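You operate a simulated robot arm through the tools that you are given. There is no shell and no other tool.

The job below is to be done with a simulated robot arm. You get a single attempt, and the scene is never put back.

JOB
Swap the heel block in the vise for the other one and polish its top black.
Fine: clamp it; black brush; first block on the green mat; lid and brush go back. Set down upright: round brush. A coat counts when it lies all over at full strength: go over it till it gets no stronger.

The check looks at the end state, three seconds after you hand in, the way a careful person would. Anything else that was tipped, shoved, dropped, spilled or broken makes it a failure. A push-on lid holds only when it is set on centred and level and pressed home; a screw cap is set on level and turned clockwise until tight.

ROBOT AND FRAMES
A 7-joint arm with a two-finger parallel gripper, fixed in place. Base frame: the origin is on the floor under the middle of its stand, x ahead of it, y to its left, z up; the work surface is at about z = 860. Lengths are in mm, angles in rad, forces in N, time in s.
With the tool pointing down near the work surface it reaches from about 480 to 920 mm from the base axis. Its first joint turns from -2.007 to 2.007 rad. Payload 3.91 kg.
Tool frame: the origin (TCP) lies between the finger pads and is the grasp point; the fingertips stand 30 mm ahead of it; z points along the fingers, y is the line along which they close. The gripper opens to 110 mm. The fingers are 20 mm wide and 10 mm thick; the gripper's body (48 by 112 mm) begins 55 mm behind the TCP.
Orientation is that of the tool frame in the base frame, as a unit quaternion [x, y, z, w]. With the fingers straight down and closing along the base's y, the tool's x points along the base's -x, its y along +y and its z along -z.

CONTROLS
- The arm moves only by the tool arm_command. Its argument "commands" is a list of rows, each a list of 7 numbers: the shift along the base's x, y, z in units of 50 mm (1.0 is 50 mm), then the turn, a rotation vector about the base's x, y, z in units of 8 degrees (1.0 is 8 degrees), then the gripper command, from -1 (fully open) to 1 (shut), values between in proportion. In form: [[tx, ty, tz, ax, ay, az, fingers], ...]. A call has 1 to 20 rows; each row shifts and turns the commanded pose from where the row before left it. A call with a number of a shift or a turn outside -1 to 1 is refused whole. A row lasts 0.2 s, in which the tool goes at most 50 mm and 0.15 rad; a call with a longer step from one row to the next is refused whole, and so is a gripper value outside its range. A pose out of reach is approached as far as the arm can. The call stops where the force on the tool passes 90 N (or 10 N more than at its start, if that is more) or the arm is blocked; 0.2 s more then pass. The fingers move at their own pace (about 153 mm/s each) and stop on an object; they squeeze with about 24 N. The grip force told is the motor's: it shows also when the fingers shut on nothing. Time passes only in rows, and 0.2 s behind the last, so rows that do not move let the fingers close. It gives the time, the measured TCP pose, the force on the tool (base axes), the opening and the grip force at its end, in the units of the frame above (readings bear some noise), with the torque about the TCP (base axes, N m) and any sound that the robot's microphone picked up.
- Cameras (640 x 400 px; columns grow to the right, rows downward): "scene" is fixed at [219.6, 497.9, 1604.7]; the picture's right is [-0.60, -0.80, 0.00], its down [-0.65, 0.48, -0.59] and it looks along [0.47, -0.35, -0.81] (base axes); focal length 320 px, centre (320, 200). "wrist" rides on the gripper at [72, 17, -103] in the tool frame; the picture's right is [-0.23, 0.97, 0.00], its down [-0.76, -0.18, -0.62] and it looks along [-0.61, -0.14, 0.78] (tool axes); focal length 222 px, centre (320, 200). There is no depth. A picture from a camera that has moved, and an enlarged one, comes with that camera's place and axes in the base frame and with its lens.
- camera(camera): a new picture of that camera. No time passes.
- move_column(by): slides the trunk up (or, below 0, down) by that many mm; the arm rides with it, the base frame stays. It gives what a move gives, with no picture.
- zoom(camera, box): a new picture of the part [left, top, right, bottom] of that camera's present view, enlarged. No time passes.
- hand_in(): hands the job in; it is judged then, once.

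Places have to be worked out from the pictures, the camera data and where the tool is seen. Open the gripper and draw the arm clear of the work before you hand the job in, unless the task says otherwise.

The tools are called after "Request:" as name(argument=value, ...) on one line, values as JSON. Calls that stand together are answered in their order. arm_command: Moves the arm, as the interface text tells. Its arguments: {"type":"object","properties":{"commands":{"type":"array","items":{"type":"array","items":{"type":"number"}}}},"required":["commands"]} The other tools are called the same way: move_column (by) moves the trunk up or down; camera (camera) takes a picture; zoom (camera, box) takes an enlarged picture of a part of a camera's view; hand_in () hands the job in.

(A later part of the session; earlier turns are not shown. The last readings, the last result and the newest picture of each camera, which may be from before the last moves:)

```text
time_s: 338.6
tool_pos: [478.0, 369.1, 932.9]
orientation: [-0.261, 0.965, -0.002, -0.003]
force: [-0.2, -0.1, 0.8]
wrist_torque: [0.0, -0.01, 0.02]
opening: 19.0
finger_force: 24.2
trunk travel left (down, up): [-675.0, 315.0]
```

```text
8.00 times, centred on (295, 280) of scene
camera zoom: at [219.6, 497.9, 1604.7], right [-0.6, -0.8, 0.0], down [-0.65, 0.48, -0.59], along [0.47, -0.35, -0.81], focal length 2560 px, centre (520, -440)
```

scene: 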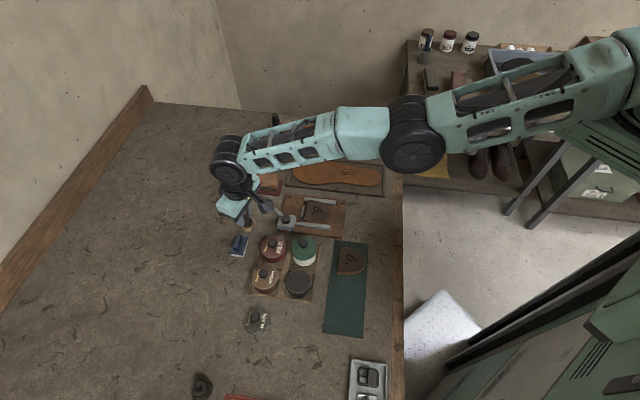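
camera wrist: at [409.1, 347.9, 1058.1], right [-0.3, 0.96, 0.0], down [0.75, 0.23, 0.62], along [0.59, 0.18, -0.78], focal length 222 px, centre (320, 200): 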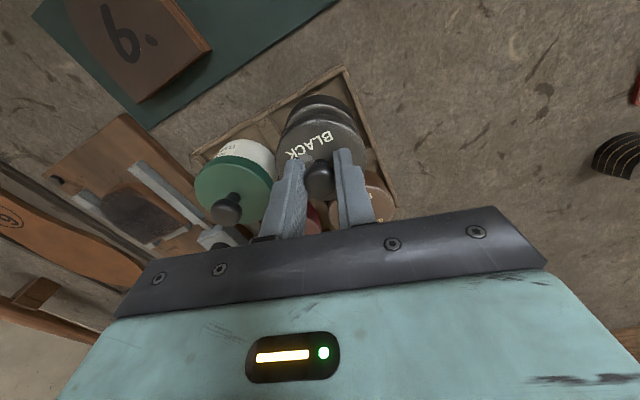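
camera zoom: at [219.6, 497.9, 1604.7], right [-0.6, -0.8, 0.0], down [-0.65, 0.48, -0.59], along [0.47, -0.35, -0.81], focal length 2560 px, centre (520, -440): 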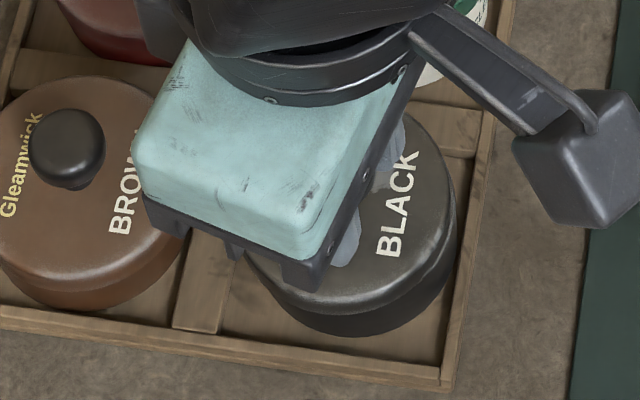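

The tin was dragged slightly along while pressing. I need a more exact relative position, so I raise the lid well clear and measure the open tin again from above.

Request:
arm_command(commands=[[0, 0, 0.7, 0, 0, 0, 1], [0, 0, 0.9, 0, 0, 0, 1], [0, 0, 0.9, 0, 0, 0, 1], [0, 0, 0, 0, 0, 0, 1]])

Request:
camera(camera="wrist")

Request:
zoom(camera="wrist", box=[270, 60, 370, 135])

Request:
zoom(camera="scene", box=[250, 230, 330, 305])

```text
time_s: 339.6
tool_pos: [479.0, 367.9, 1058.9]
orientation: [-0.262, 0.965, -0.001, -0.001]
force: [0.8, 0.1, 0.3]
wrist_torque: [-0.02, 0.0, -0.01]
opening: 19.3
finger_force: 24.4
trunk travel left (down, up): [-675.0, 315.0]
```

```text
taken
camera wrist: at [408.5, 345.9, 1163.6], right [-0.3, 0.96, 0.0], down [0.75, 0.23, 0.62], along [0.59, 0.18, -0.78], focal length 222 px, centre (320, 200)
```

wrist: 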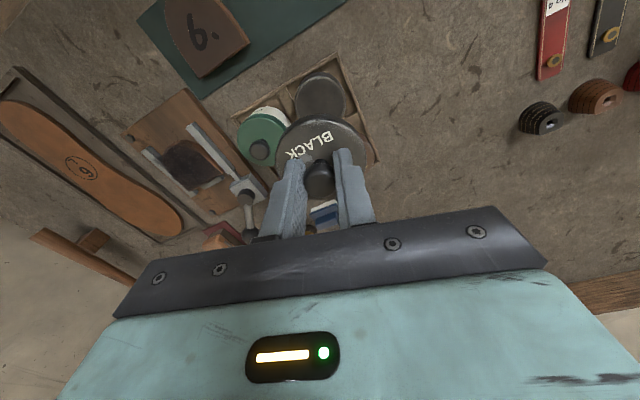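

```text
5.33 times, centred on (320, 98) of wrist
camera zoom: at [408.5, 345.9, 1163.6], right [-0.3, 0.96, 0.0], down [0.75, 0.23, 0.62], along [0.59, 0.18, -0.78], focal length 1185 px, centre (320, 747)
```

zoom: 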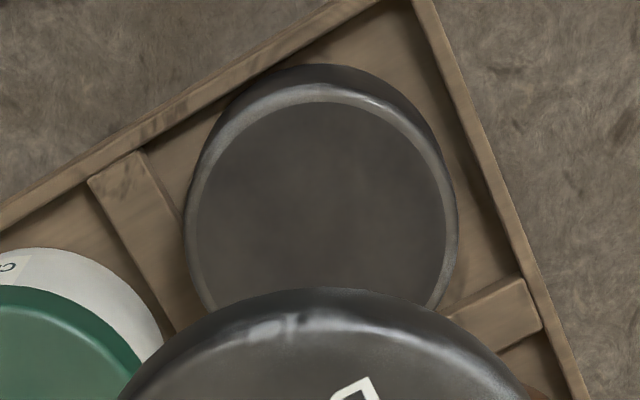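

```text
5.33 times, centred on (290, 268) of scene
camera zoom: at [219.6, 497.9, 1604.7], right [-0.6, -0.8, 0.0], down [-0.65, 0.48, -0.59], along [0.47, -0.35, -0.81], focal length 1707 px, centre (480, -160)
```

zoom: 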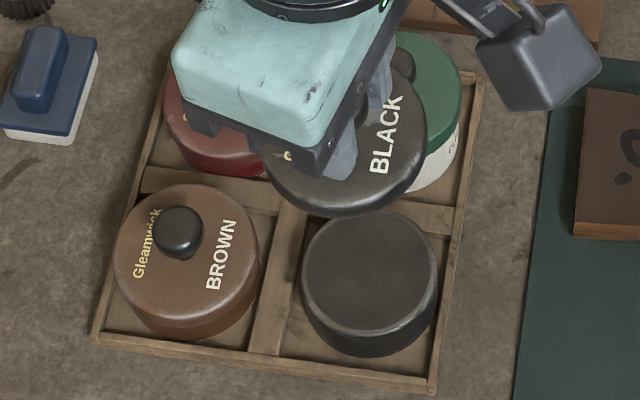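

From here the tin's rim is centred in the same column as the lid, and along the other axis they agree within about 0.6 mm. I go straight down again and press.

Request:
arm_command(commands=[[0, 0, -0.9, 0, 0, 0, 1], [0, 0, -0.9, 0, 0, 0, 1], [0, 0, -0.5, 0, 0, 0, 1], [0, 0, -0.12, 0, 0, 0, 1], [0, 0, 0, 0, 0, 0, 1]])

Request:
zoom(camera="wrist", box=[240, 60, 400, 180])

```text
time_s: 340.8
tool_pos: [477.3, 367.3, 936.6]
orientation: [-0.262, 0.965, -0.002, -0.002]
force: [-0.2, 0.5, 0.1]
wrist_torque: [0.03, 0.0, -0.01]
opening: 19.3
finger_force: 23.7
trunk travel left (down, up): [-675.0, 315.0]
```

```text
3.33 times, centred on (320, 120) of wrist
camera zoom: at [406.5, 346.7, 1040.7], right [-0.3, 0.96, 0.0], down [0.75, 0.23, 0.62], along [0.59, 0.18, -0.78], focal length 740 px, centre (320, 467)
```

zoom: 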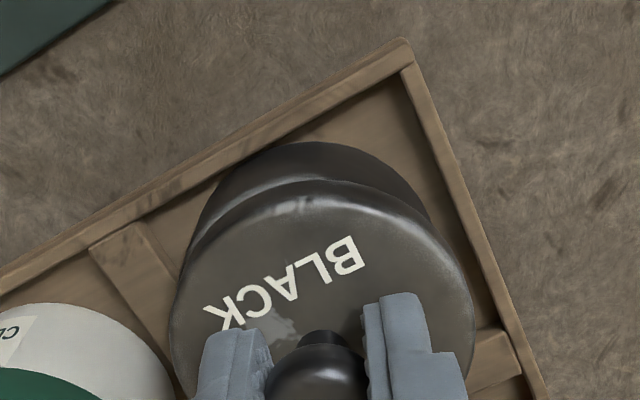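

Request:
arm_command(commands=[[0, 0, -0.06, 0, 0, 0, 1], [0, 0, -0.05, 0, 0, 0, 1], [0, 0, -0.05, 0, 0, 0, 1], [0, 0, 0, 0, 0, 0, 1]])

Request:
arm_command(commands=[[0, 0, -0.04, 0, 0, 0, 1], [0, 0, 0, 0, 0, 0, 1]])

```text
time_s: 341.8
tool_pos: [477.2, 370.0, 927.9]
orientation: [-0.261, 0.965, 0.0, -0.001]
force: [0.5, 0.5, -0.3]
wrist_torque: [-0.02, -0.03, 0.01]
opening: 19.2
finger_force: 24.5
trunk travel left (down, up): [-675.0, 315.0]
```

```text
time_s: 342.4
tool_pos: [477.7, 369.5, 928.0]
orientation: [-0.261, 0.965, -0.001, 0.0]
force: [-0.3, -2.2, 13.2]
wrist_torque: [-0.01, -0.04, 0.02]
opening: 19.0
finger_force: 24.0
trunk travel left (down, up): [-675.0, 315.0]
```

Request:
arm_command(commands=[[0, 0, -0.06, 0, 0, 0, 1], [0, 0, 0, 0, 0, 0, 1]])

Request:
arm_command(commands=[[0, 0, -0.06, 0, 0, 0, 1], [0, 0, 0, 0, 0, 0, 1]])

```text
time_s: 343.0
tool_pos: [477.1, 371.2, 928.0]
orientation: [-0.261, 0.965, 0.001, 0.0]
force: [0.4, -2.5, 43.9]
wrist_torque: [-0.09, -0.03, -0.02]
opening: 19.3
finger_force: 24.2
trunk travel left (down, up): [-675.0, 315.0]
```

```text
time_s: 343.6
tool_pos: [477.3, 369.9, 927.4]
orientation: [-0.261, 0.965, 0.003, 0.002]
force: [-1.6, -6.0, 65.5]
wrist_torque: [-0.34, 0.15, 0.05]
opening: 19.3
finger_force: 24.4
trunk travel left (down, up): [-675.0, 315.0]
```

No snap at 65 N. I compare this view with the one from the start, when the lid was on.

Request:
zoom(camera="wrist", box=[250, 100, 390, 210])

Request:
zoom(camera="scene", box=[270, 255, 320, 305])

```text
3.64 times, centred on (320, 155) of wrist
camera zoom: at [406.3, 347.1, 1030.8], right [-0.3, 0.96, 0.0], down [0.74, 0.23, 0.63], along [0.6, 0.19, -0.78], focal length 808 px, centre (320, 364)
```

zoom: 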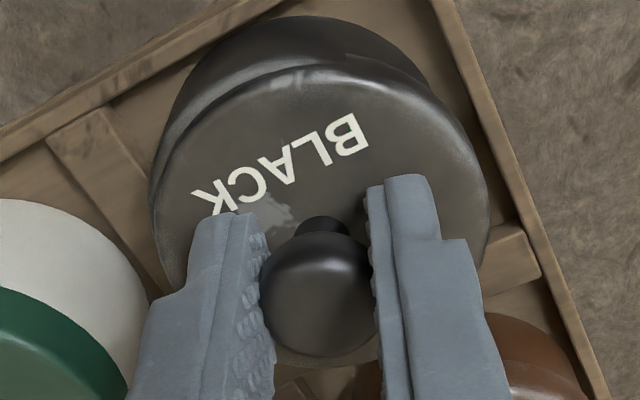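

```text
8.00 times, centred on (295, 280) of scene
camera zoom: at [219.6, 497.9, 1604.7], right [-0.6, -0.8, 0.0], down [-0.65, 0.48, -0.59], along [0.47, -0.35, -0.81], focal length 2560 px, centre (520, -440)
```

zoom: 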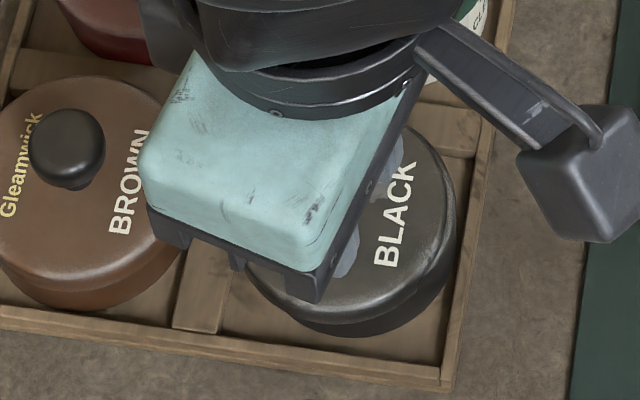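

In this view the tin body lies about 2 mm to one side of the lid (the hand had drifted about 2–3 mm in y). I unload, correct by 2.2 mm in y, and look again before pressing.

Request:
arm_command(commands=[[0, 0, 0.16, 0, 0, 0, 1], [0, 0, 0.1, 0, 0, 0, 1], [0.002, -0.044, 0, 0, 0, 0, 1], [0, 0, 0, 0, 0, 0, 1], [0, 0, 0, 0, 0, 0, 1]])

Request:
zoom(camera="wrist", box=[250, 100, 390, 210])

```text
time_s: 344.8
tool_pos: [477.5, 367.7, 932.5]
orientation: [-0.261, 0.965, -0.002, -0.002]
force: [-0.7, -0.3, 0.6]
wrist_torque: [-0.01, -0.02, 0.0]
opening: 19.2
finger_force: 24.2
trunk travel left (down, up): [-675.0, 315.0]
```

```text
3.64 times, centred on (320, 155) of wrist
camera zoom: at [406.9, 345.0, 1038.1], right [-0.3, 0.96, 0.0], down [0.75, 0.23, 0.62], along [0.59, 0.18, -0.78], focal length 808 px, centre (320, 364)
```

zoom: 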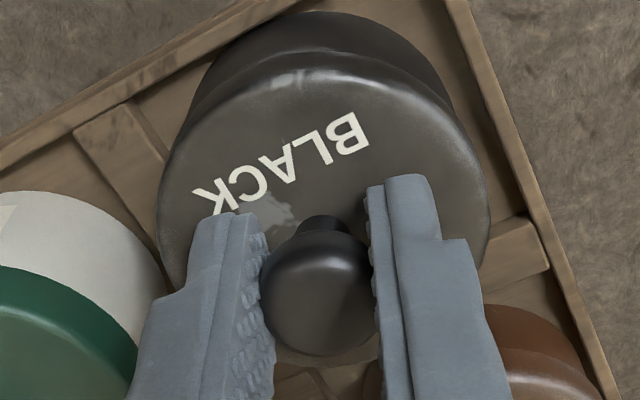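

Now the tin body is centred under the lid. I lower and press again.

Request:
arm_command(commands=[[0, 0, -0.06, 0, 0, 0, 1], [0, 0, -0.05, 0, 0, 0, 1], [0, 0, 0, 0, 0, 0, 1]])

Request:
arm_command(commands=[[0, 0, -0.06, 0, 0, 0, 1], [0, 0, 0, 0, 0, 0, 1]])

Request:
zoom(camera="wrist", box=[250, 100, 390, 210])

```text
time_s: 345.6
tool_pos: [477.1, 367.7, 928.8]
orientation: [-0.26, 0.965, -0.002, -0.001]
force: [-1.2, 0.3, 2.1]
wrist_torque: [0.02, 0.01, -0.01]
opening: 19.0
finger_force: 23.8
trunk travel left (down, up): [-675.0, 315.0]
```

```text
time_s: 346.2
tool_pos: [476.7, 368.2, 927.8]
orientation: [-0.262, 0.965, 0.0, -0.001]
force: [-2.0, -4.0, 27.0]
wrist_torque: [-0.1, -0.03, 0.0]
opening: 18.9
finger_force: 24.0
trunk travel left (down, up): [-675.0, 315.0]
```

```text
3.64 times, centred on (320, 155) of wrist
camera zoom: at [406.4, 345.5, 1032.0], right [-0.3, 0.96, 0.0], down [0.75, 0.23, 0.62], along [0.59, 0.18, -0.78], focal length 808 px, centre (320, 364)
```

zoom: 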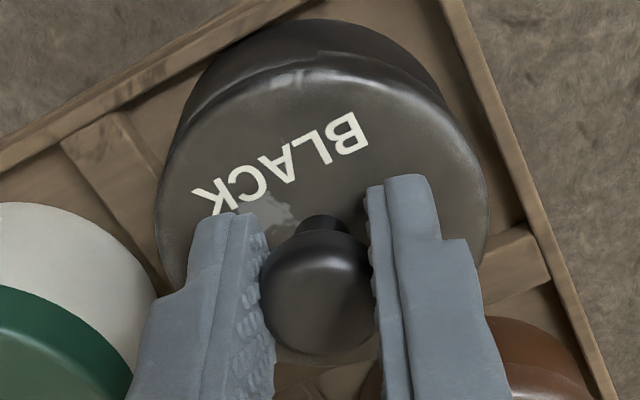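

The height may already be right; the brown tin looks similar. I ease off, let go of the knob and look at the tin without the hand.

Request:
arm_command(commands=[[0, 0, 0.05, 0, 0, 0, 1], [0, 0, 0, 0, 0, 0, 0.5], [0, 0, 0, 0, 0, 0, 0.2], [0, 0, 0.3, 0, 0, 0, 0.2], [0, 0, 0.9, 0, 0, 0, 0.2], [0, 0, 0.9, 0, 0, 0, 0.2], [0.5, -0.8, 0, 0, 0, 0, 0.2], [0, 0, 0, 0, 0, 0, 0.2]])

Request:
zoom(camera="scene", box=[250, 230, 325, 300])

Request:
camera(camera="wrist")

```text
time_s: 348.0
tool_pos: [505.0, 326.5, 1031.0]
orientation: [-0.262, 0.965, -0.001, -0.002]
force: [0.6, 0.4, 0.4]
wrist_torque: [0.0, -0.04, -0.04]
opening: 44.0
finger_force: 0.0
trunk travel left (down, up): [-675.0, 315.0]
heard: snap
```

```text
5.71 times, centred on (288, 265) of scene
camera zoom: at [219.6, 497.9, 1604.7], right [-0.6, -0.8, 0.0], down [-0.65, 0.48, -0.59], along [0.47, -0.35, -0.81], focal length 1828 px, centre (506, -171)
```

zoom: 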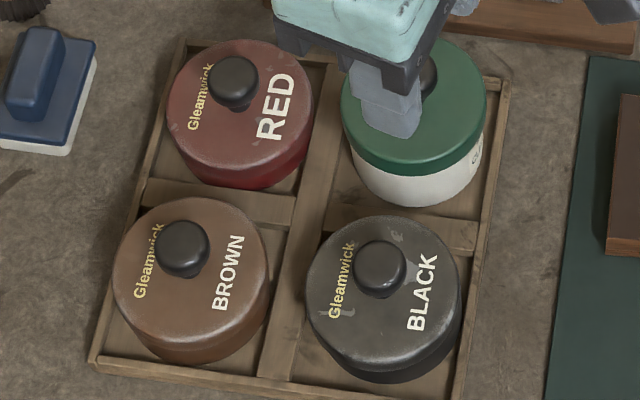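

```text
taken
camera wrist: at [433.8, 303.4, 1135.5], right [-0.3, 0.96, 0.0], down [0.75, 0.23, 0.62], along [0.59, 0.18, -0.78], focal length 222 px, centre (320, 200)
```

wrist: 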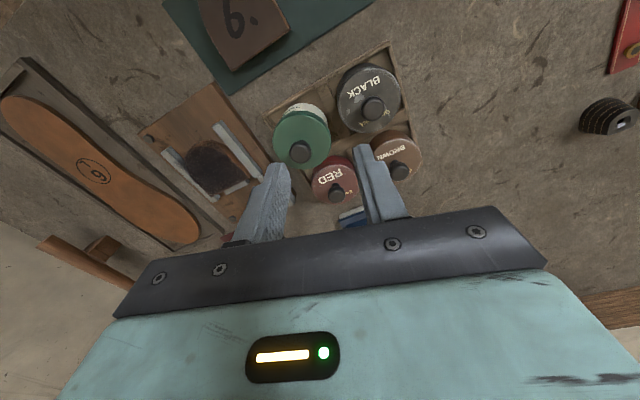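

A snap was heard during that call. I look closely at the lid on the tin, compared with the brown tin.

Request:
zoom(camera="scene", box=[283, 262, 323, 302])

Request:
zoom(camera="scene", box=[250, 258, 290, 298])

Request:
zoom(camera="wrist", box=[310, 50, 440, 190])

```text
10.00 times, centred on (303, 282) of scene
camera zoom: at [219.6, 497.9, 1604.7], right [-0.6, -0.8, 0.0], down [-0.65, 0.48, -0.59], along [0.47, -0.35, -0.81], focal length 3200 px, centre (490, -620)
```

zoom: 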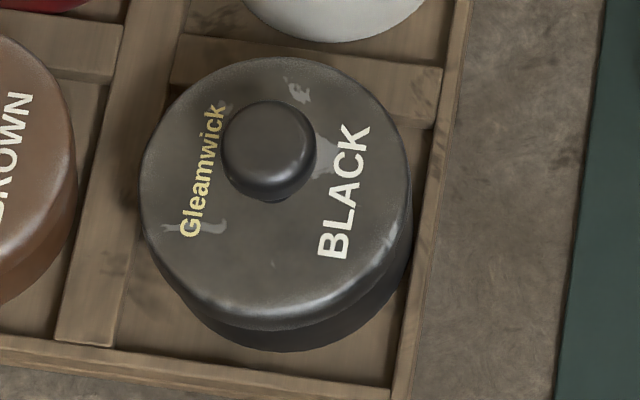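

```text
10.00 times, centred on (270, 278) of scene
camera zoom: at [219.6, 497.9, 1604.7], right [-0.6, -0.8, 0.0], down [-0.65, 0.48, -0.59], along [0.47, -0.35, -0.81], focal length 3200 px, centre (820, -580)
```

zoom: 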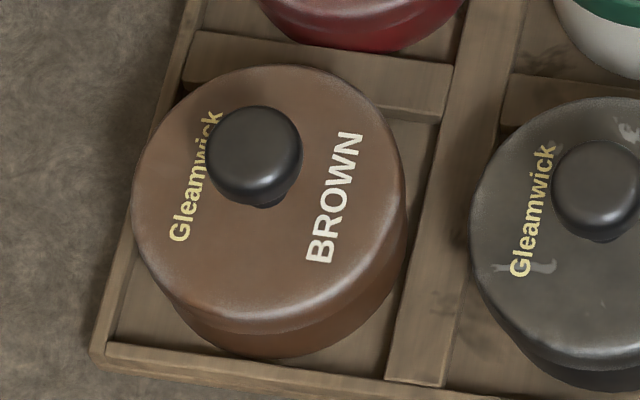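

```text
2.86 times, centred on (375, 120) of wrist
camera zoom: at [433.8, 303.4, 1135.5], right [-0.3, 0.96, 0.0], down [0.75, 0.23, 0.62], along [0.59, 0.18, -0.78], focal length 635 px, centre (163, 429)
```

zoom: 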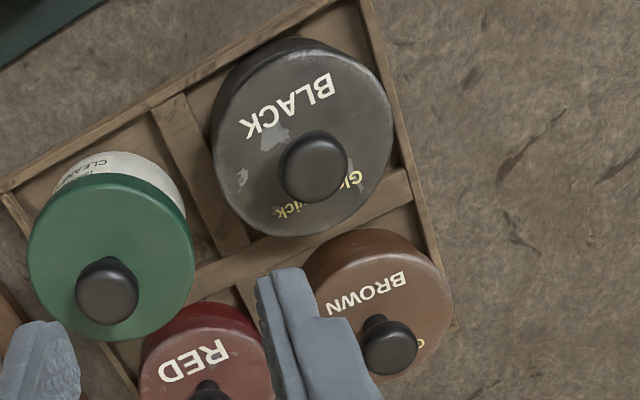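

The total height of the black tin with lid now equals that of the closed brown tin, so it looks home. To be certain I press straight down on the knob with closed fingers and listen.

Request:
arm_command(commands=[[-0.27, 0.428, 0, 0, 0, 0, 1], [-0.27, 0.428, 0, 0, 0, 0, 1], [0, 0, -0.8, 0, 0, 0, 1], [0, 0, -0.5, 0, 0, 0, 1], [0, 0, 0, 0, 0, 0, 1]])

Request:
camera(camera="wrist")

Request:
zoom(camera="wrist", box=[250, 70, 390, 190])

```text
time_s: 349.2
tool_pos: [478.2, 370.0, 968.7]
orientation: [-0.263, 0.965, -0.001, -0.002]
force: [-0.1, -0.1, 0.3]
wrist_torque: [-0.01, 0.0, -0.01]
opening: 0.1
finger_force: 24.2
trunk travel left (down, up): [-675.0, 315.0]
```

```text
taken
camera wrist: at [407.0, 348.1, 1073.4], right [-0.3, 0.96, 0.0], down [0.75, 0.23, 0.62], along [0.59, 0.18, -0.78], focal length 222 px, centre (320, 200)
```

wrist: 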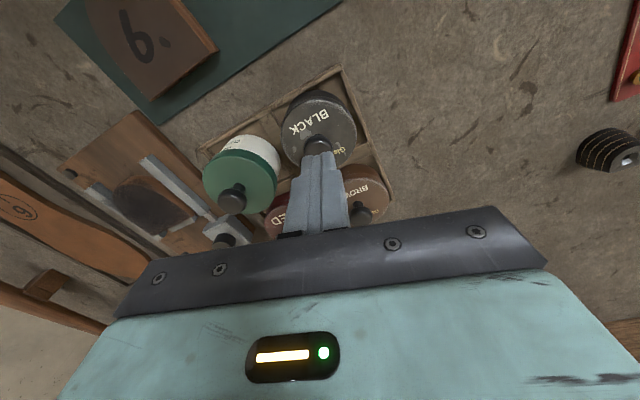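

```text
3.33 times, centred on (320, 130) of wrist
camera zoom: at [407.0, 348.1, 1073.4], right [-0.3, 0.96, 0.0], down [0.75, 0.23, 0.62], along [0.59, 0.18, -0.78], focal length 740 px, centre (320, 433)
```

zoom: 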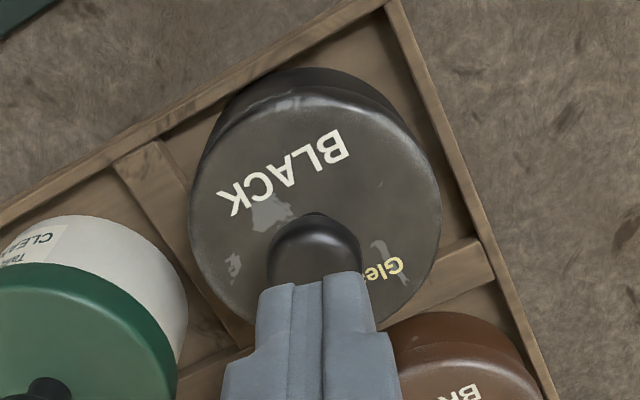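

The tips are about 3 mm off the knob's centre; I correct and press down.

Request:
arm_command(commands=[[-0.032, -0.06, 0, 0, 0, 0, 1], [0, 0, -0.24, 0, 0, 0, 1], [0, 0, 0, 0, 0, 0, 1]])

Request:
zoom(camera="wrist", box=[250, 70, 390, 190])

```text
time_s: 350.0
tool_pos: [474.6, 368.8, 956.4]
orientation: [-0.261, 0.965, -0.002, -0.002]
force: [-0.4, 0.5, -0.3]
wrist_torque: [0.03, 0.0, 0.01]
opening: 0.0
finger_force: 24.0
trunk travel left (down, up): [-675.0, 315.0]
```

```text
3.33 times, centred on (320, 130) of wrist
camera zoom: at [403.9, 345.2, 1061.0], right [-0.3, 0.96, 0.0], down [0.75, 0.23, 0.62], along [0.59, 0.18, -0.78], focal length 740 px, centre (320, 433)
```

zoom: 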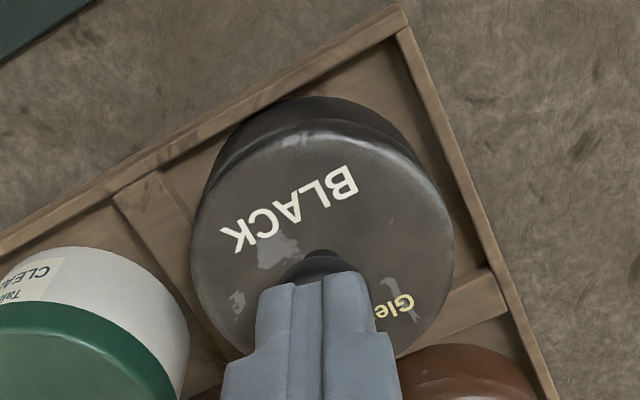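

Well centred now. I press down step by step.

Request:
arm_command(commands=[[0, 0, -0.06, 0, 0, 0, 1], [0, 0, -0.04, 0, 0, 0, 1], [0, 0, 0, 0, 0, 0, 1]])

Request:
arm_command(commands=[[0, 0, -0.06, 0, 0, 0, 1], [0, 0, 0, 0, 0, 0, 1]])

```text
time_s: 350.8
tool_pos: [473.7, 368.2, 952.0]
orientation: [-0.261, 0.965, -0.001, -0.001]
force: [1.1, -1.0, 6.4]
wrist_torque: [-0.01, -0.03, -0.02]
opening: 0.0
finger_force: 23.6
trunk travel left (down, up): [-675.0, 315.0]
```

```text
time_s: 351.4
tool_pos: [474.5, 367.6, 952.3]
orientation: [-0.262, 0.965, 0.0, 0.001]
force: [1.1, -6.8, 39.1]
wrist_torque: [-0.09, -0.24, -0.01]
opening: 0.1
finger_force: 23.2
trunk travel left (down, up): [-675.0, 315.0]
```

The knob's top is met at z ≈ 922, the same height as at the very start with the lid on. I press once more to about 70 N.

Request:
arm_command(commands=[[0, 0, -0.05, 0, 0, 0, 1], [0, 0, 0, 0, 0, 0, 1]])

Request:
arm_command(commands=[[0, 0, -0.04, 0, 0, 0, 1], [0, 0, 0, 0, 0, 0, 1]])

```text
time_s: 352.0
tool_pos: [473.8, 368.0, 951.0]
orientation: [-0.261, 0.965, 0.002, 0.002]
force: [-0.1, -13.5, 66.3]
wrist_torque: [-0.25, -0.37, -0.04]
opening: 0.1
finger_force: 23.9
trunk travel left (down, up): [-675.0, 315.0]
```

```text
time_s: 352.6
tool_pos: [474.1, 368.1, 951.6]
orientation: [-0.262, 0.965, 0.003, 0.003]
force: [-2.9, -16.5, 80.0]
wrist_torque: [-0.3, -0.28, -0.04]
opening: 0.0
finger_force: 24.5
trunk travel left (down, up): [-675.0, 315.0]
```

The lid is bottomed out at its original height. To be sure that it is really held, I'll do a gentle pull test at the knob: first rise and take hold of it again.

Request:
arm_command(commands=[[0, 0, 0.3, 0, 0, 0, 1], [0, 0, 0.4, 0, 0, 0, 1], [0, 0, 0, 0, 0, 0, 0.15], [0, 0, 0, 0, 0, 0, 0.15]])

Request:
zoom(camera="wrist", box=[250, 70, 390, 190])

Request:
zoom(camera="scene", box=[265, 250, 325, 305])

```text
time_s: 353.6
tool_pos: [474.0, 366.4, 978.1]
orientation: [-0.261, 0.965, -0.001, -0.002]
force: [-0.7, -1.1, 0.7]
wrist_torque: [0.0, 0.01, 0.02]
opening: 46.8
finger_force: 0.0
trunk travel left (down, up): [-675.0, 315.0]
```

```text
3.33 times, centred on (320, 130) of wrist
camera zoom: at [403.8, 344.9, 1082.7], right [-0.3, 0.96, 0.0], down [0.75, 0.23, 0.62], along [0.59, 0.18, -0.78], focal length 740 px, centre (320, 433)
```

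zoom: 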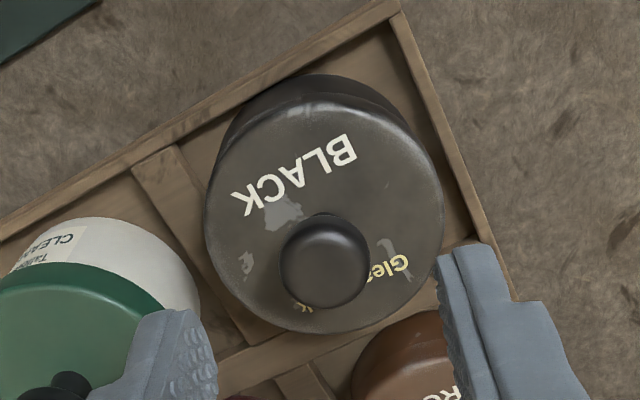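

```text
7.27 times, centred on (295, 278) of scene
camera zoom: at [219.6, 497.9, 1604.7], right [-0.6, -0.8, 0.0], down [-0.65, 0.48, -0.59], along [0.47, -0.35, -0.81], focal length 2327 px, centre (502, -364)
```

zoom: 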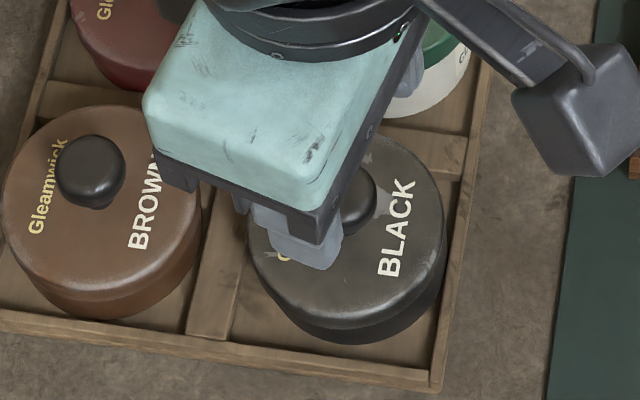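

The knob is right on axis. I descend, grip it and pull up very gently.

Request:
arm_command(commands=[[-0.01, 0.018, -0.6, 0, 0, 0, 0.15], [0, 0, -0.33, 0, 0, 0, 0.15], [0, 0, 0, 0, 0, 0, 0.5], [0, 0, 0, 0, 0, 0, 1], [0, 0, 0, 0, 0, 0, 1], [0, 0, 0, 0, 0, 0, 1]])

Request:
arm_command(commands=[[0, 0, 0.02, 0, 0, 0, 1], [0, 0, 0, 0, 0, 0, 1]])

```text
time_s: 355.0
tool_pos: [473.4, 370.1, 930.2]
orientation: [-0.262, 0.965, -0.001, -0.001]
force: [0.3, -0.8, -0.6]
wrist_torque: [-0.01, -0.03, -0.01]
opening: 18.1
finger_force: 24.2
trunk travel left (down, up): [-675.0, 315.0]
heard: snap
```

```text
time_s: 355.6
tool_pos: [475.0, 368.6, 931.8]
orientation: [-0.262, 0.965, -0.001, -0.002]
force: [-0.1, -0.4, 0.7]
wrist_torque: [-0.05, 0.02, 0.02]
opening: 19.1
finger_force: 24.2
trunk travel left (down, up): [-675.0, 315.0]
```

A snap upon gripping: so the lid had been held (the knob press does fasten it), and my grip popped it loose again. I let go, check that it still sits centred, and press it home once more without touching it afterwards.

Request:
arm_command(commands=[[0, 0, -0.03, 0, 0, 0, 1], [0, 0, 0, 0, 0, 0, 0.5], [0, 0, 0, 0, 0, 0, 0.15], [0, 0, 0.3, 0, 0, 0, 0.15], [0, 0, 0.6, 0, 0, 0, 0.15], [0, 0, 0, 0, 0, 0, 0.15]])

Request:
zoom(camera="wrist", box=[250, 70, 390, 190])

Request:
zoom(camera="scene", box=[265, 250, 325, 305])

```text
time_s: 357.0
tool_pos: [473.4, 368.1, 976.3]
orientation: [-0.261, 0.965, -0.001, -0.003]
force: [-0.3, -0.3, -0.3]
wrist_torque: [0.01, 0.03, -0.01]
opening: 46.6
finger_force: 0.0
trunk travel left (down, up): [-675.0, 315.0]
heard: snap
```

```text
3.33 times, centred on (320, 130) of wrist
camera zoom: at [403.7, 346.0, 1080.9], right [-0.3, 0.96, 0.0], down [0.75, 0.23, 0.62], along [0.59, 0.18, -0.78], focal length 740 px, centre (320, 433)
```

zoom: 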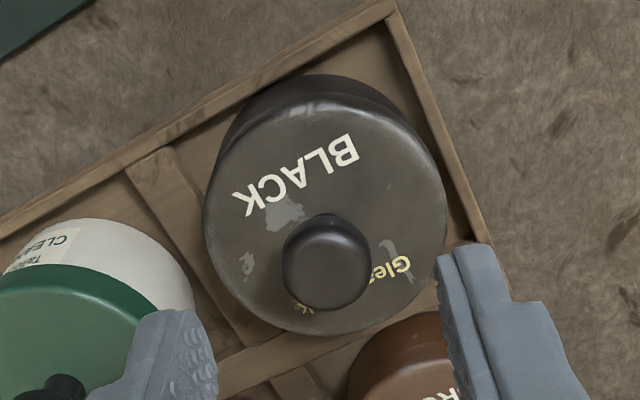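

```text
7.27 times, centred on (295, 278) of scene
camera zoom: at [219.6, 497.9, 1604.7], right [-0.6, -0.8, 0.0], down [-0.65, 0.48, -0.59], along [0.47, -0.35, -0.81], focal length 2327 px, centre (502, -364)
```

zoom: 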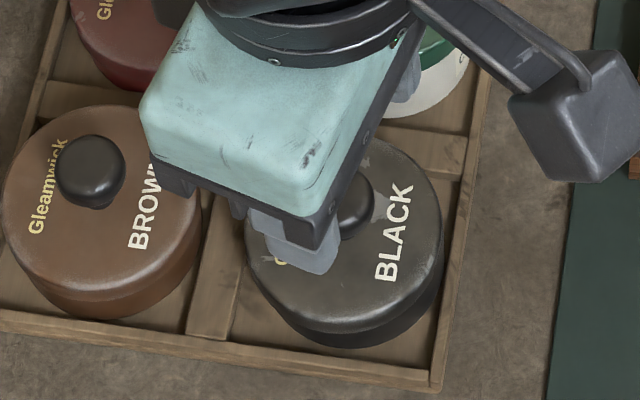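

Another snap, this time on letting go with the lid lowered: it seems the lid caught again. A final straight press on the knob top, without gripping, settles it in either case.

Request:
arm_command(commands=[[-0.01, 0.018, 0.1, 0, 0, 0, 1], [0, 0, 0, 0, 0, 0, 1], [0, 0, 0, 0, 0, 0, 1], [0, 0, -0.3, 0, 0, 0, 1], [0, 0, -0.2, 0, 0, 0, 1], [0, 0, 0, 0, 0, 0, 1]])

Request:
zoom(camera="wrist", box=[250, 70, 390, 190])

```text
time_s: 358.4
tool_pos: [474.7, 369.2, 956.0]
orientation: [-0.262, 0.965, -0.002, -0.003]
force: [0.9, 0.3, -0.4]
wrist_torque: [0.02, 0.02, -0.03]
opening: 0.0
finger_force: 24.0
trunk travel left (down, up): [-675.0, 315.0]
```

```text
3.33 times, centred on (320, 130) of wrist
camera zoom: at [403.4, 347.5, 1060.3], right [-0.3, 0.96, 0.0], down [0.75, 0.23, 0.62], along [0.59, 0.18, -0.78], focal length 740 px, centre (320, 433)
```

zoom: 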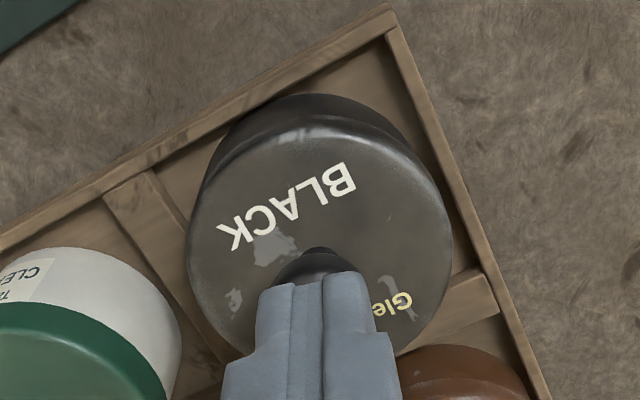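

Request:
arm_command(commands=[[0, 0, -0.08, 0, 0, 0, 1], [0, 0, -0.05, 0, 0, 0, 1], [0, 0, -0.05, 0, 0, 0, 1], [0, 0, 0, 0, 0, 0, 1]])

Request:
arm_command(commands=[[0, 0, -0.04, 0, 0, 0, 1], [0, 0, -0.03, 0, 0, 0, 1], [0, 0, 0, 0, 0, 0, 1]])

```text
time_s: 359.4
tool_pos: [473.9, 369.3, 951.2]
orientation: [-0.262, 0.965, 0.001, 0.002]
force: [-0.6, -4.3, 47.4]
wrist_torque: [-0.09, -0.15, 0.01]
opening: 0.0
finger_force: 23.9
trunk travel left (down, up): [-675.0, 315.0]
```

```text
time_s: 360.2
tool_pos: [473.8, 371.1, 951.0]
orientation: [-0.262, 0.965, 0.002, 0.004]
force: [-2.6, -12.0, 73.3]
wrist_torque: [-0.3, -0.23, -0.02]
opening: 0.2
finger_force: 24.1
trunk travel left (down, up): [-675.0, 315.0]
```

Pressed with 73 N at the home height, no further movement. I rise straight up and check the lid and sounds.

Request:
arm_command(commands=[[0, 0, 0.15, 0, 0, 0, 1], [0, 0, 0.5, 0, 0, 0, 1], [0, 0, 0.8, 0, 0, 0, 1], [0.6, -0.7, 0.2, 0, 0, 0, 1], [0.6, -0.7, 0, 0, 0, 0, 1], [0, 0, 0, 0, 0, 0, 1]])

Request:
zoom(camera="scene", box=[250, 230, 325, 300])

Request:
zoom(camera="scene", box=[283, 262, 323, 302])

Request:
camera(camera="scene")

```text
time_s: 361.6
tool_pos: [534.1, 298.2, 1025.9]
orientation: [-0.262, 0.965, -0.001, -0.002]
force: [0.3, 0.4, -0.6]
wrist_torque: [0.0, 0.0, 0.01]
opening: 0.5
finger_force: 24.3
trunk travel left (down, up): [-675.0, 315.0]
```

```text
5.71 times, centred on (288, 265) of scene
camera zoom: at [219.6, 497.9, 1604.7], right [-0.6, -0.8, 0.0], down [-0.65, 0.48, -0.59], along [0.47, -0.35, -0.81], focal length 1828 px, centre (506, -171)
```

zoom: 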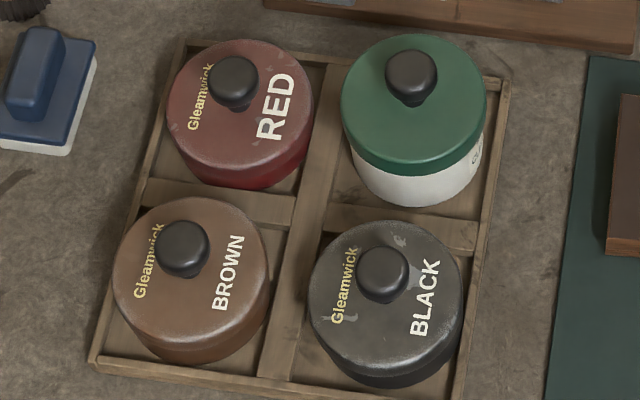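

```text
10.00 times, centred on (303, 282) of scene
camera zoom: at [219.6, 497.9, 1604.7], right [-0.6, -0.8, 0.0], down [-0.65, 0.48, -0.59], along [0.47, -0.35, -0.81], focal length 3200 px, centre (490, -620)
```

zoom: 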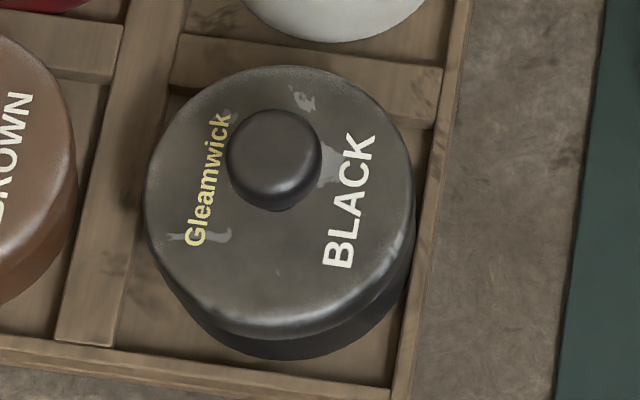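

```text
taken
```

scene: 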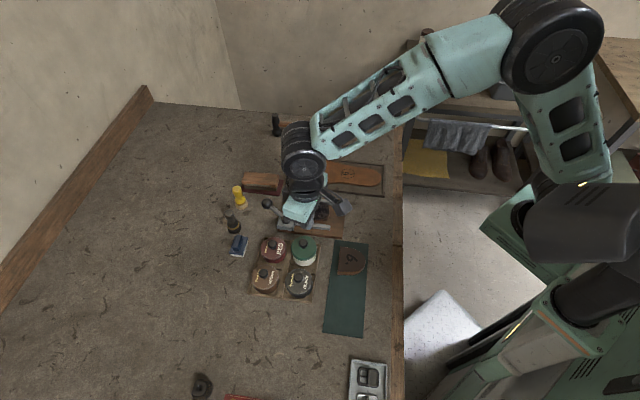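

The lid sits level and centred and the tin is back within 2 mm of its place. The red tin, nudged about 7 mm earlier inside its compartment, I'd like to slide back gently by its knob; I turn the closed fingers and look at it from above.

Request:
arm_command(commands=[[0.055, 0.215, -0.03, 0, 0, -0.853, 1], [0.055, 0.215, -0.03, 0, 0, -0.853, 1], [0.055, 0.215, -0.03, 0, 0, -0.853, 1], [0.055, 0.215, -0.03, 0, 0, -0.853, 1], [0.055, 0.215, -0.03, 0, 0, -0.853, 1], [0.055, 0.215, -0.03, 0, 0, -0.853, 1], [0.055, 0.215, -0.03, 0, 0, -0.853, 1], [0.055, 0.215, -0.03, 0, 0, -0.853, 1], [0, 0, 0, 0, 0, 0, 1]])

Request:
camera(camera="wrist")

Request:
zoom(camera="wrist", box=[220, 60, 420, 190])

```text
time_s: 363.6
tool_pos: [555.0, 387.0, 1014.7]
orientation: [0.21, 0.978, 0.0, -0.003]
force: [-0.6, -0.5, -0.3]
wrist_torque: [-0.03, -0.03, 0.0]
opening: 0.0
finger_force: 24.4
trunk travel left (down, up): [-675.0, 315.0]
```

```text
taken
camera wrist: at [497.0, 430.7, 1119.3], right [0.61, 0.79, 0.0], down [0.62, -0.48, 0.62], along [0.49, -0.38, -0.78], focal length 222 px, centre (320, 200)
```

wrist: 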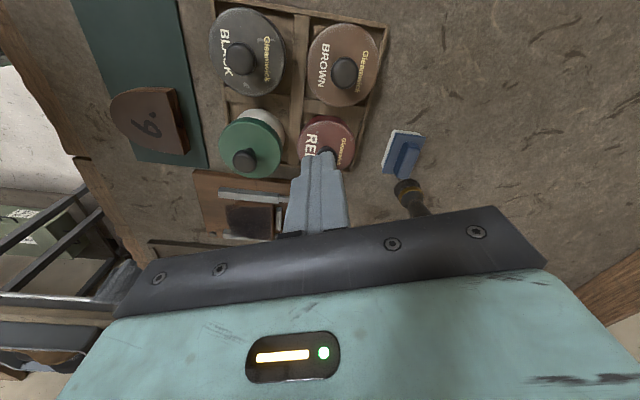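

```text
3.08 times, centred on (320, 125) of wrist
camera zoom: at [497.0, 430.7, 1119.3], right [0.61, 0.79, 0.0], down [0.62, -0.48, 0.62], along [0.49, -0.38, -0.78], focal length 684 px, centre (320, 431)
```

zoom: 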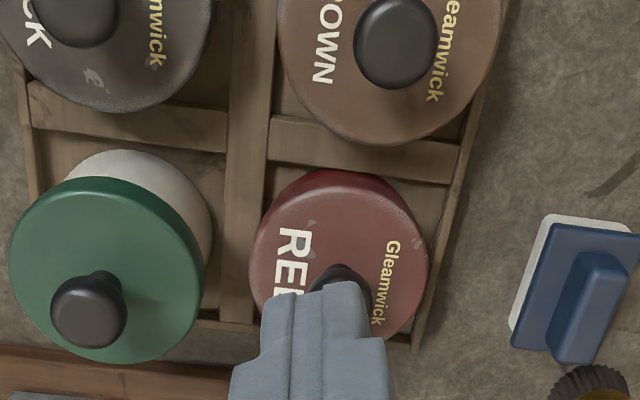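

The closed fingers are exactly behind the red knob in the needed direction, about 9 mm clear. I lower beside it, well above the lid.

Request:
arm_command(commands=[[0, 0, -0.8, 0, 0, 0, 1], [0, 0, -0.5, 0, 0, 0, 1], [0, 0, -0.32, 0, 0, 0, 1], [0, 0, 0, 0, 0, 0, 1]])

Request:
zoom(camera="wrist", box=[240, 100, 400, 220])

Request:
zoom(camera="scene", box=[245, 215, 325, 285])

```text
time_s: 364.6
tool_pos: [556.1, 384.8, 934.3]
orientation: [0.21, 0.978, 0.0, -0.002]
force: [0.0, -0.1, -0.2]
wrist_torque: [-0.01, 0.0, 0.0]
opening: 0.0
finger_force: 23.9
trunk travel left (down, up): [-675.0, 315.0]
```

```text
3.33 times, centred on (320, 160) of wrist
camera zoom: at [497.4, 429.1, 1039.2], right [0.61, 0.79, 0.0], down [0.62, -0.47, 0.62], along [0.49, -0.38, -0.78], focal length 740 px, centre (320, 333)
```

zoom: 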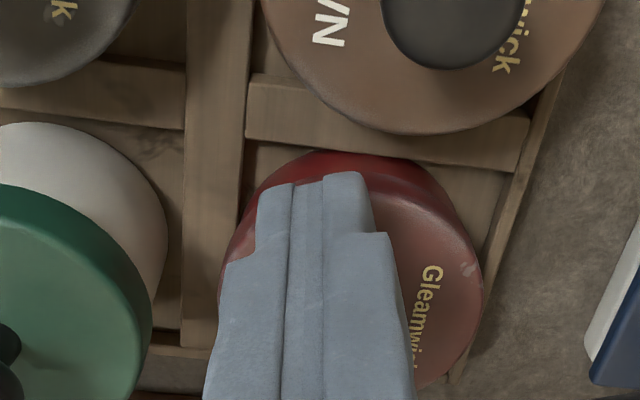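

```text
5.71 times, centred on (285, 250) of scene
camera zoom: at [219.6, 497.9, 1604.7], right [-0.6, -0.8, 0.0], down [-0.65, 0.48, -0.59], along [0.47, -0.35, -0.81], focal length 1828 px, centre (520, -86)
```

zoom: 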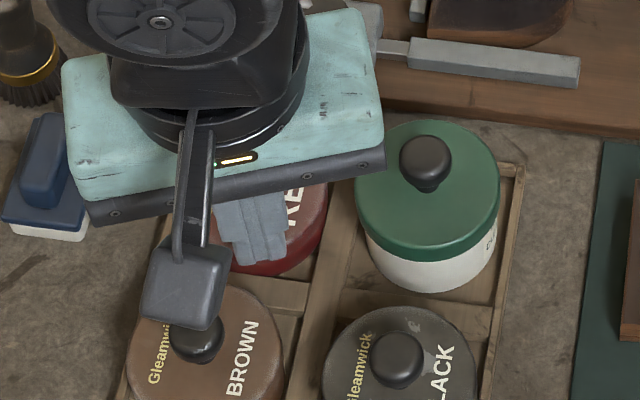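

The fingers hang behind the knob, clear of both lids. I push forward slowly in small steps and watch the force.

Request:
arm_command(commands=[[0.073, -0.033, 0, 0, 0, 0, 1], [0.073, -0.033, 0, 0, 0, 0, 1], [0, 0, 0, 0, 0, 0, 1]])

Request:
arm_command(commands=[[0.036, -0.016, 0, 0, 0, 0, 1], [0, 0, 0, 0, 0, 0, 1]])

Request:
zoom(camera="scene", box=[245, 215, 325, 285])

```text
time_s: 365.4
tool_pos: [563.2, 380.3, 933.4]
orientation: [0.21, 0.978, -0.001, -0.003]
force: [-0.3, 0.6, 0.2]
wrist_torque: [0.02, 0.01, -0.02]
opening: 0.0
finger_force: 24.2
trunk travel left (down, up): [-675.0, 315.0]
```

```text
time_s: 366.0
tool_pos: [563.9, 378.8, 933.0]
orientation: [0.21, 0.978, -0.001, -0.003]
force: [0.0, -1.0, -0.3]
wrist_torque: [0.0, 0.01, 0.02]
opening: 0.1
finger_force: 23.7
trunk travel left (down, up): [-675.0, 315.0]
```

```text
5.71 times, centred on (285, 250) of scene
camera zoom: at [219.6, 497.9, 1604.7], right [-0.6, -0.8, 0.0], down [-0.65, 0.48, -0.59], along [0.47, -0.35, -0.81], focal length 1828 px, centre (520, -86)
```

zoom: 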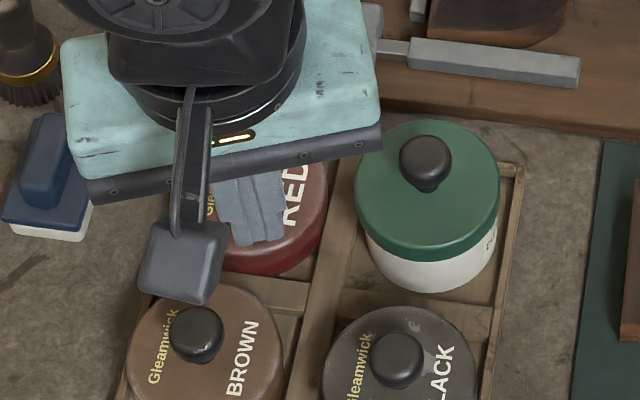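

Request:
arm_command(commands=[[0.036, -0.016, 0, 0, 0, 0, 1], [0, 0, 0, 0, 0, 0, 1]])

Request:
arm_command(commands=[[0.036, -0.016, 0, 0, 0, 0, 1], [0, 0, 0, 0, 0, 0, 1]])

Request:
zoom(camera="scene", box=[245, 215, 325, 285])

```text
time_s: 366.6
tool_pos: [565.7, 379.3, 933.7]
orientation: [0.21, 0.978, 0.0, -0.002]
force: [-0.1, 0.8, 0.0]
wrist_torque: [0.02, 0.05, -0.03]
opening: 0.0
finger_force: 24.1
trunk travel left (down, up): [-675.0, 315.0]
```

```text
time_s: 367.2
tool_pos: [570.0, 378.9, 933.1]
orientation: [0.209, 0.978, 0.0, -0.001]
force: [-1.0, -0.1, 0.3]
wrist_torque: [-0.01, -0.01, -0.04]
opening: 0.0
finger_force: 23.7
trunk travel left (down, up): [-675.0, 315.0]
```

```text
5.71 times, centred on (285, 250) of scene
camera zoom: at [219.6, 497.9, 1604.7], right [-0.6, -0.8, 0.0], down [-0.65, 0.48, -0.59], along [0.47, -0.35, -0.81], focal length 1828 px, centre (520, -86)
```

zoom: 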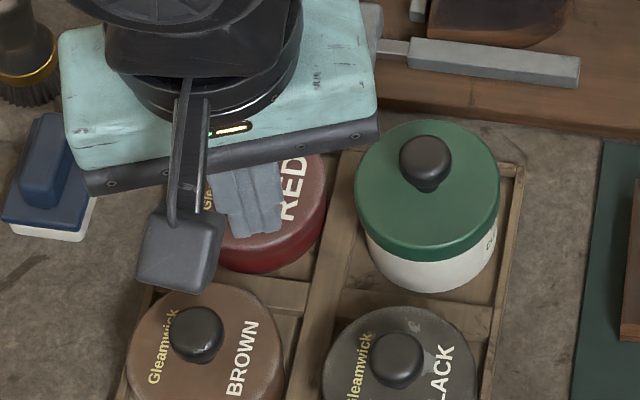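

The red tin has begun to move with about 1 N. I continue about 4 mm.

Request:
arm_command(commands=[[0.036, -0.016, 0, 0, 0, 0, 1], [0.036, -0.016, 0, 0, 0, 0, 1], [0, 0, 0, 0, 0, 0, 1]])

Request:
zoom(camera="scene", box=[245, 215, 325, 285])

```text
time_s: 368.0
tool_pos: [571.5, 378.3, 933.0]
orientation: [0.209, 0.978, 0.0, -0.001]
force: [-0.2, 0.0, -0.3]
wrist_torque: [-0.02, -0.01, 0.02]
opening: 0.2
finger_force: 23.4
trunk travel left (down, up): [-675.0, 315.0]
```

```text
5.71 times, centred on (285, 250) of scene
camera zoom: at [219.6, 497.9, 1604.7], right [-0.6, -0.8, 0.0], down [-0.65, 0.48, -0.59], along [0.47, -0.35, -0.81], focal length 1828 px, centre (520, -86)
```

zoom: 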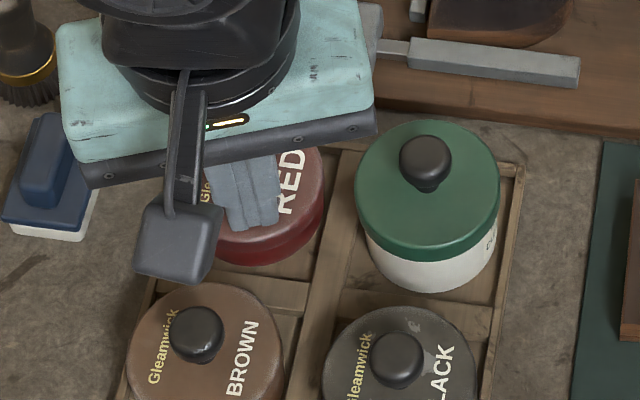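

By the neighbours as reference the red tin is now back at its original position (within a millimetre). I back off and rise.

Request:
arm_command(commands=[[-0.1, 0.045, 0, 0, 0, 0, 1], [-0.1, 0.045, 0, 0, 0, 0, 1], [0, 0, 0.5, 0, 0, 0, 1], [0, 0, 0.8, 0, 0, 0, 1], [0.3, -0.8, 0.4, 0, 0, 0, 1], [0.3, -0.8, 0, 0, 0, 0, 0], [0.1, -0.9, 0, 0, 0, 0, -0.5], [0.1, -0.9, 0, 0, 0, 0, -1], [0, 0, 0, 0, 0, 0, -1]])

Request:
zoom(camera="scene", box=[205, 150, 365, 250])

Request:
zoom(camera="scene", box=[220, 220, 400, 345])

Request:
camera(camera="wrist")

```text
time_s: 370.0
tool_pos: [602.2, 212.6, 1019.6]
orientation: [0.21, 0.978, 0.0, -0.002]
force: [-0.9, -0.9, 0.7]
wrist_torque: [0.04, 0.02, 0.01]
opening: 110.0
finger_force: 0.1
trunk travel left (down, up): [-675.0, 315.0]
```

```text
4.00 times, centred on (285, 200) of scene
camera zoom: at [219.6, 497.9, 1604.7], right [-0.6, -0.8, 0.0], down [-0.65, 0.48, -0.59], along [0.47, -0.35, -0.81], focal length 1280 px, centre (460, 200)
```

zoom: 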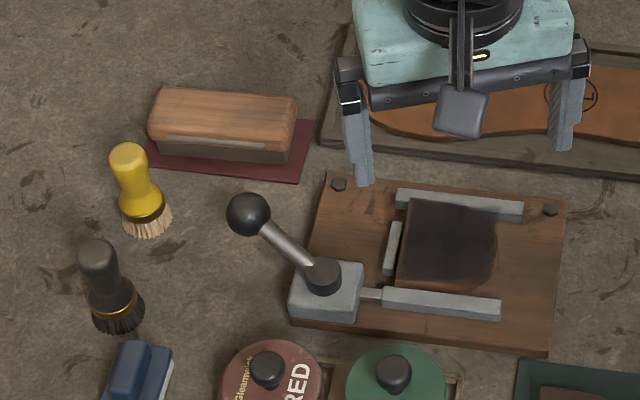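

```text
3.20 times, centred on (310, 282) of scene
camera zoom: at [219.6, 497.9, 1604.7], right [-0.6, -0.8, 0.0], down [-0.65, 0.48, -0.59], along [0.47, -0.35, -0.81], focal length 1024 px, centre (352, -64)
```

zoom: 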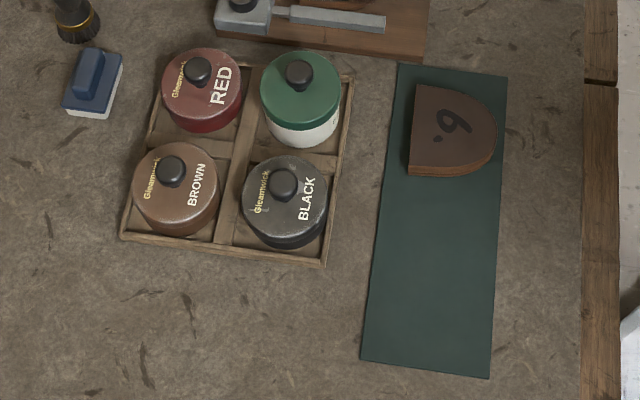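

```text
taken
camera wrist: at [543.6, 257.2, 1124.4], right [0.61, 0.8, 0.0], down [0.62, -0.47, 0.62], along [0.49, -0.38, -0.78], focal length 222 px, centre (320, 200)
```

wrist: 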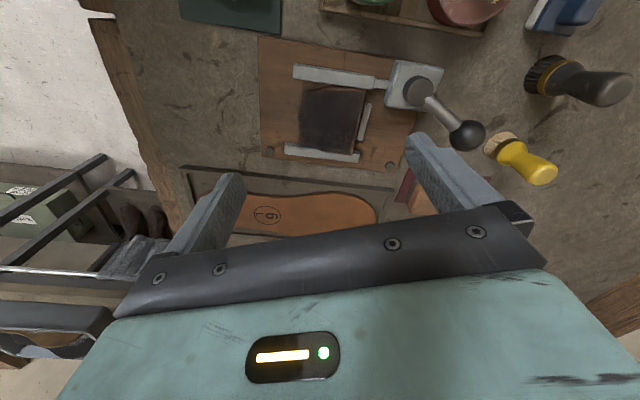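

Red tin is exactly back (same pixel as at the start), brush and lever as well. This new view shows the block from another side; I zoom in to judge the coat.

Request:
zoom(camera="wrist", box=[280, 70, 400, 170])

Request:
zoom(camera="scene", box=[298, 193, 332, 222])

```text
4.00 times, centred on (340, 120) of wrist
camera zoom: at [543.6, 257.2, 1124.4], right [0.61, 0.8, 0.0], down [0.62, -0.47, 0.62], along [0.49, -0.38, -0.78], focal length 888 px, centre (240, 520)
```

zoom: 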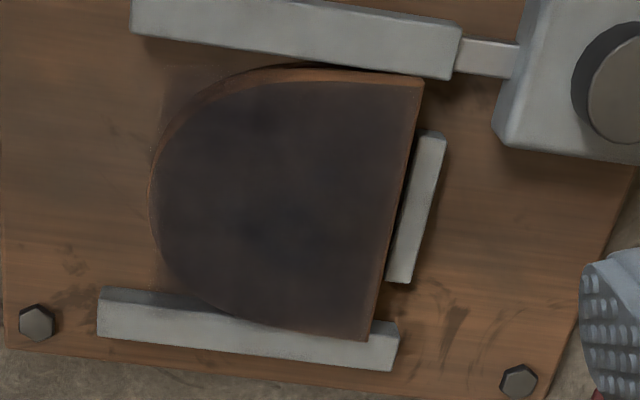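

```text
13.79 times, centred on (315, 208) of scene
camera zoom: at [219.6, 497.9, 1604.7], right [-0.6, -0.8, 0.0], down [-0.65, 0.48, -0.59], along [0.47, -0.35, -0.81], focal length 4414 px, centre (389, 97)
```

zoom: 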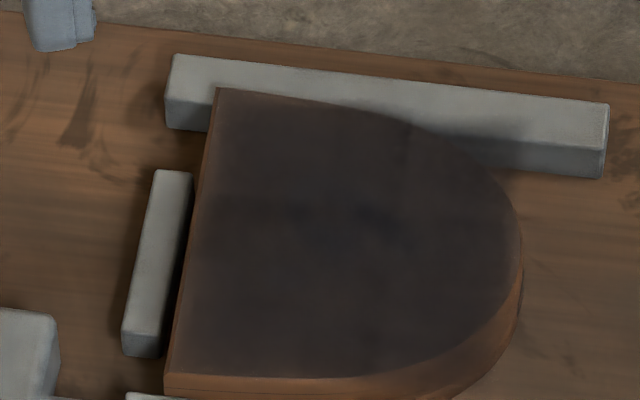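

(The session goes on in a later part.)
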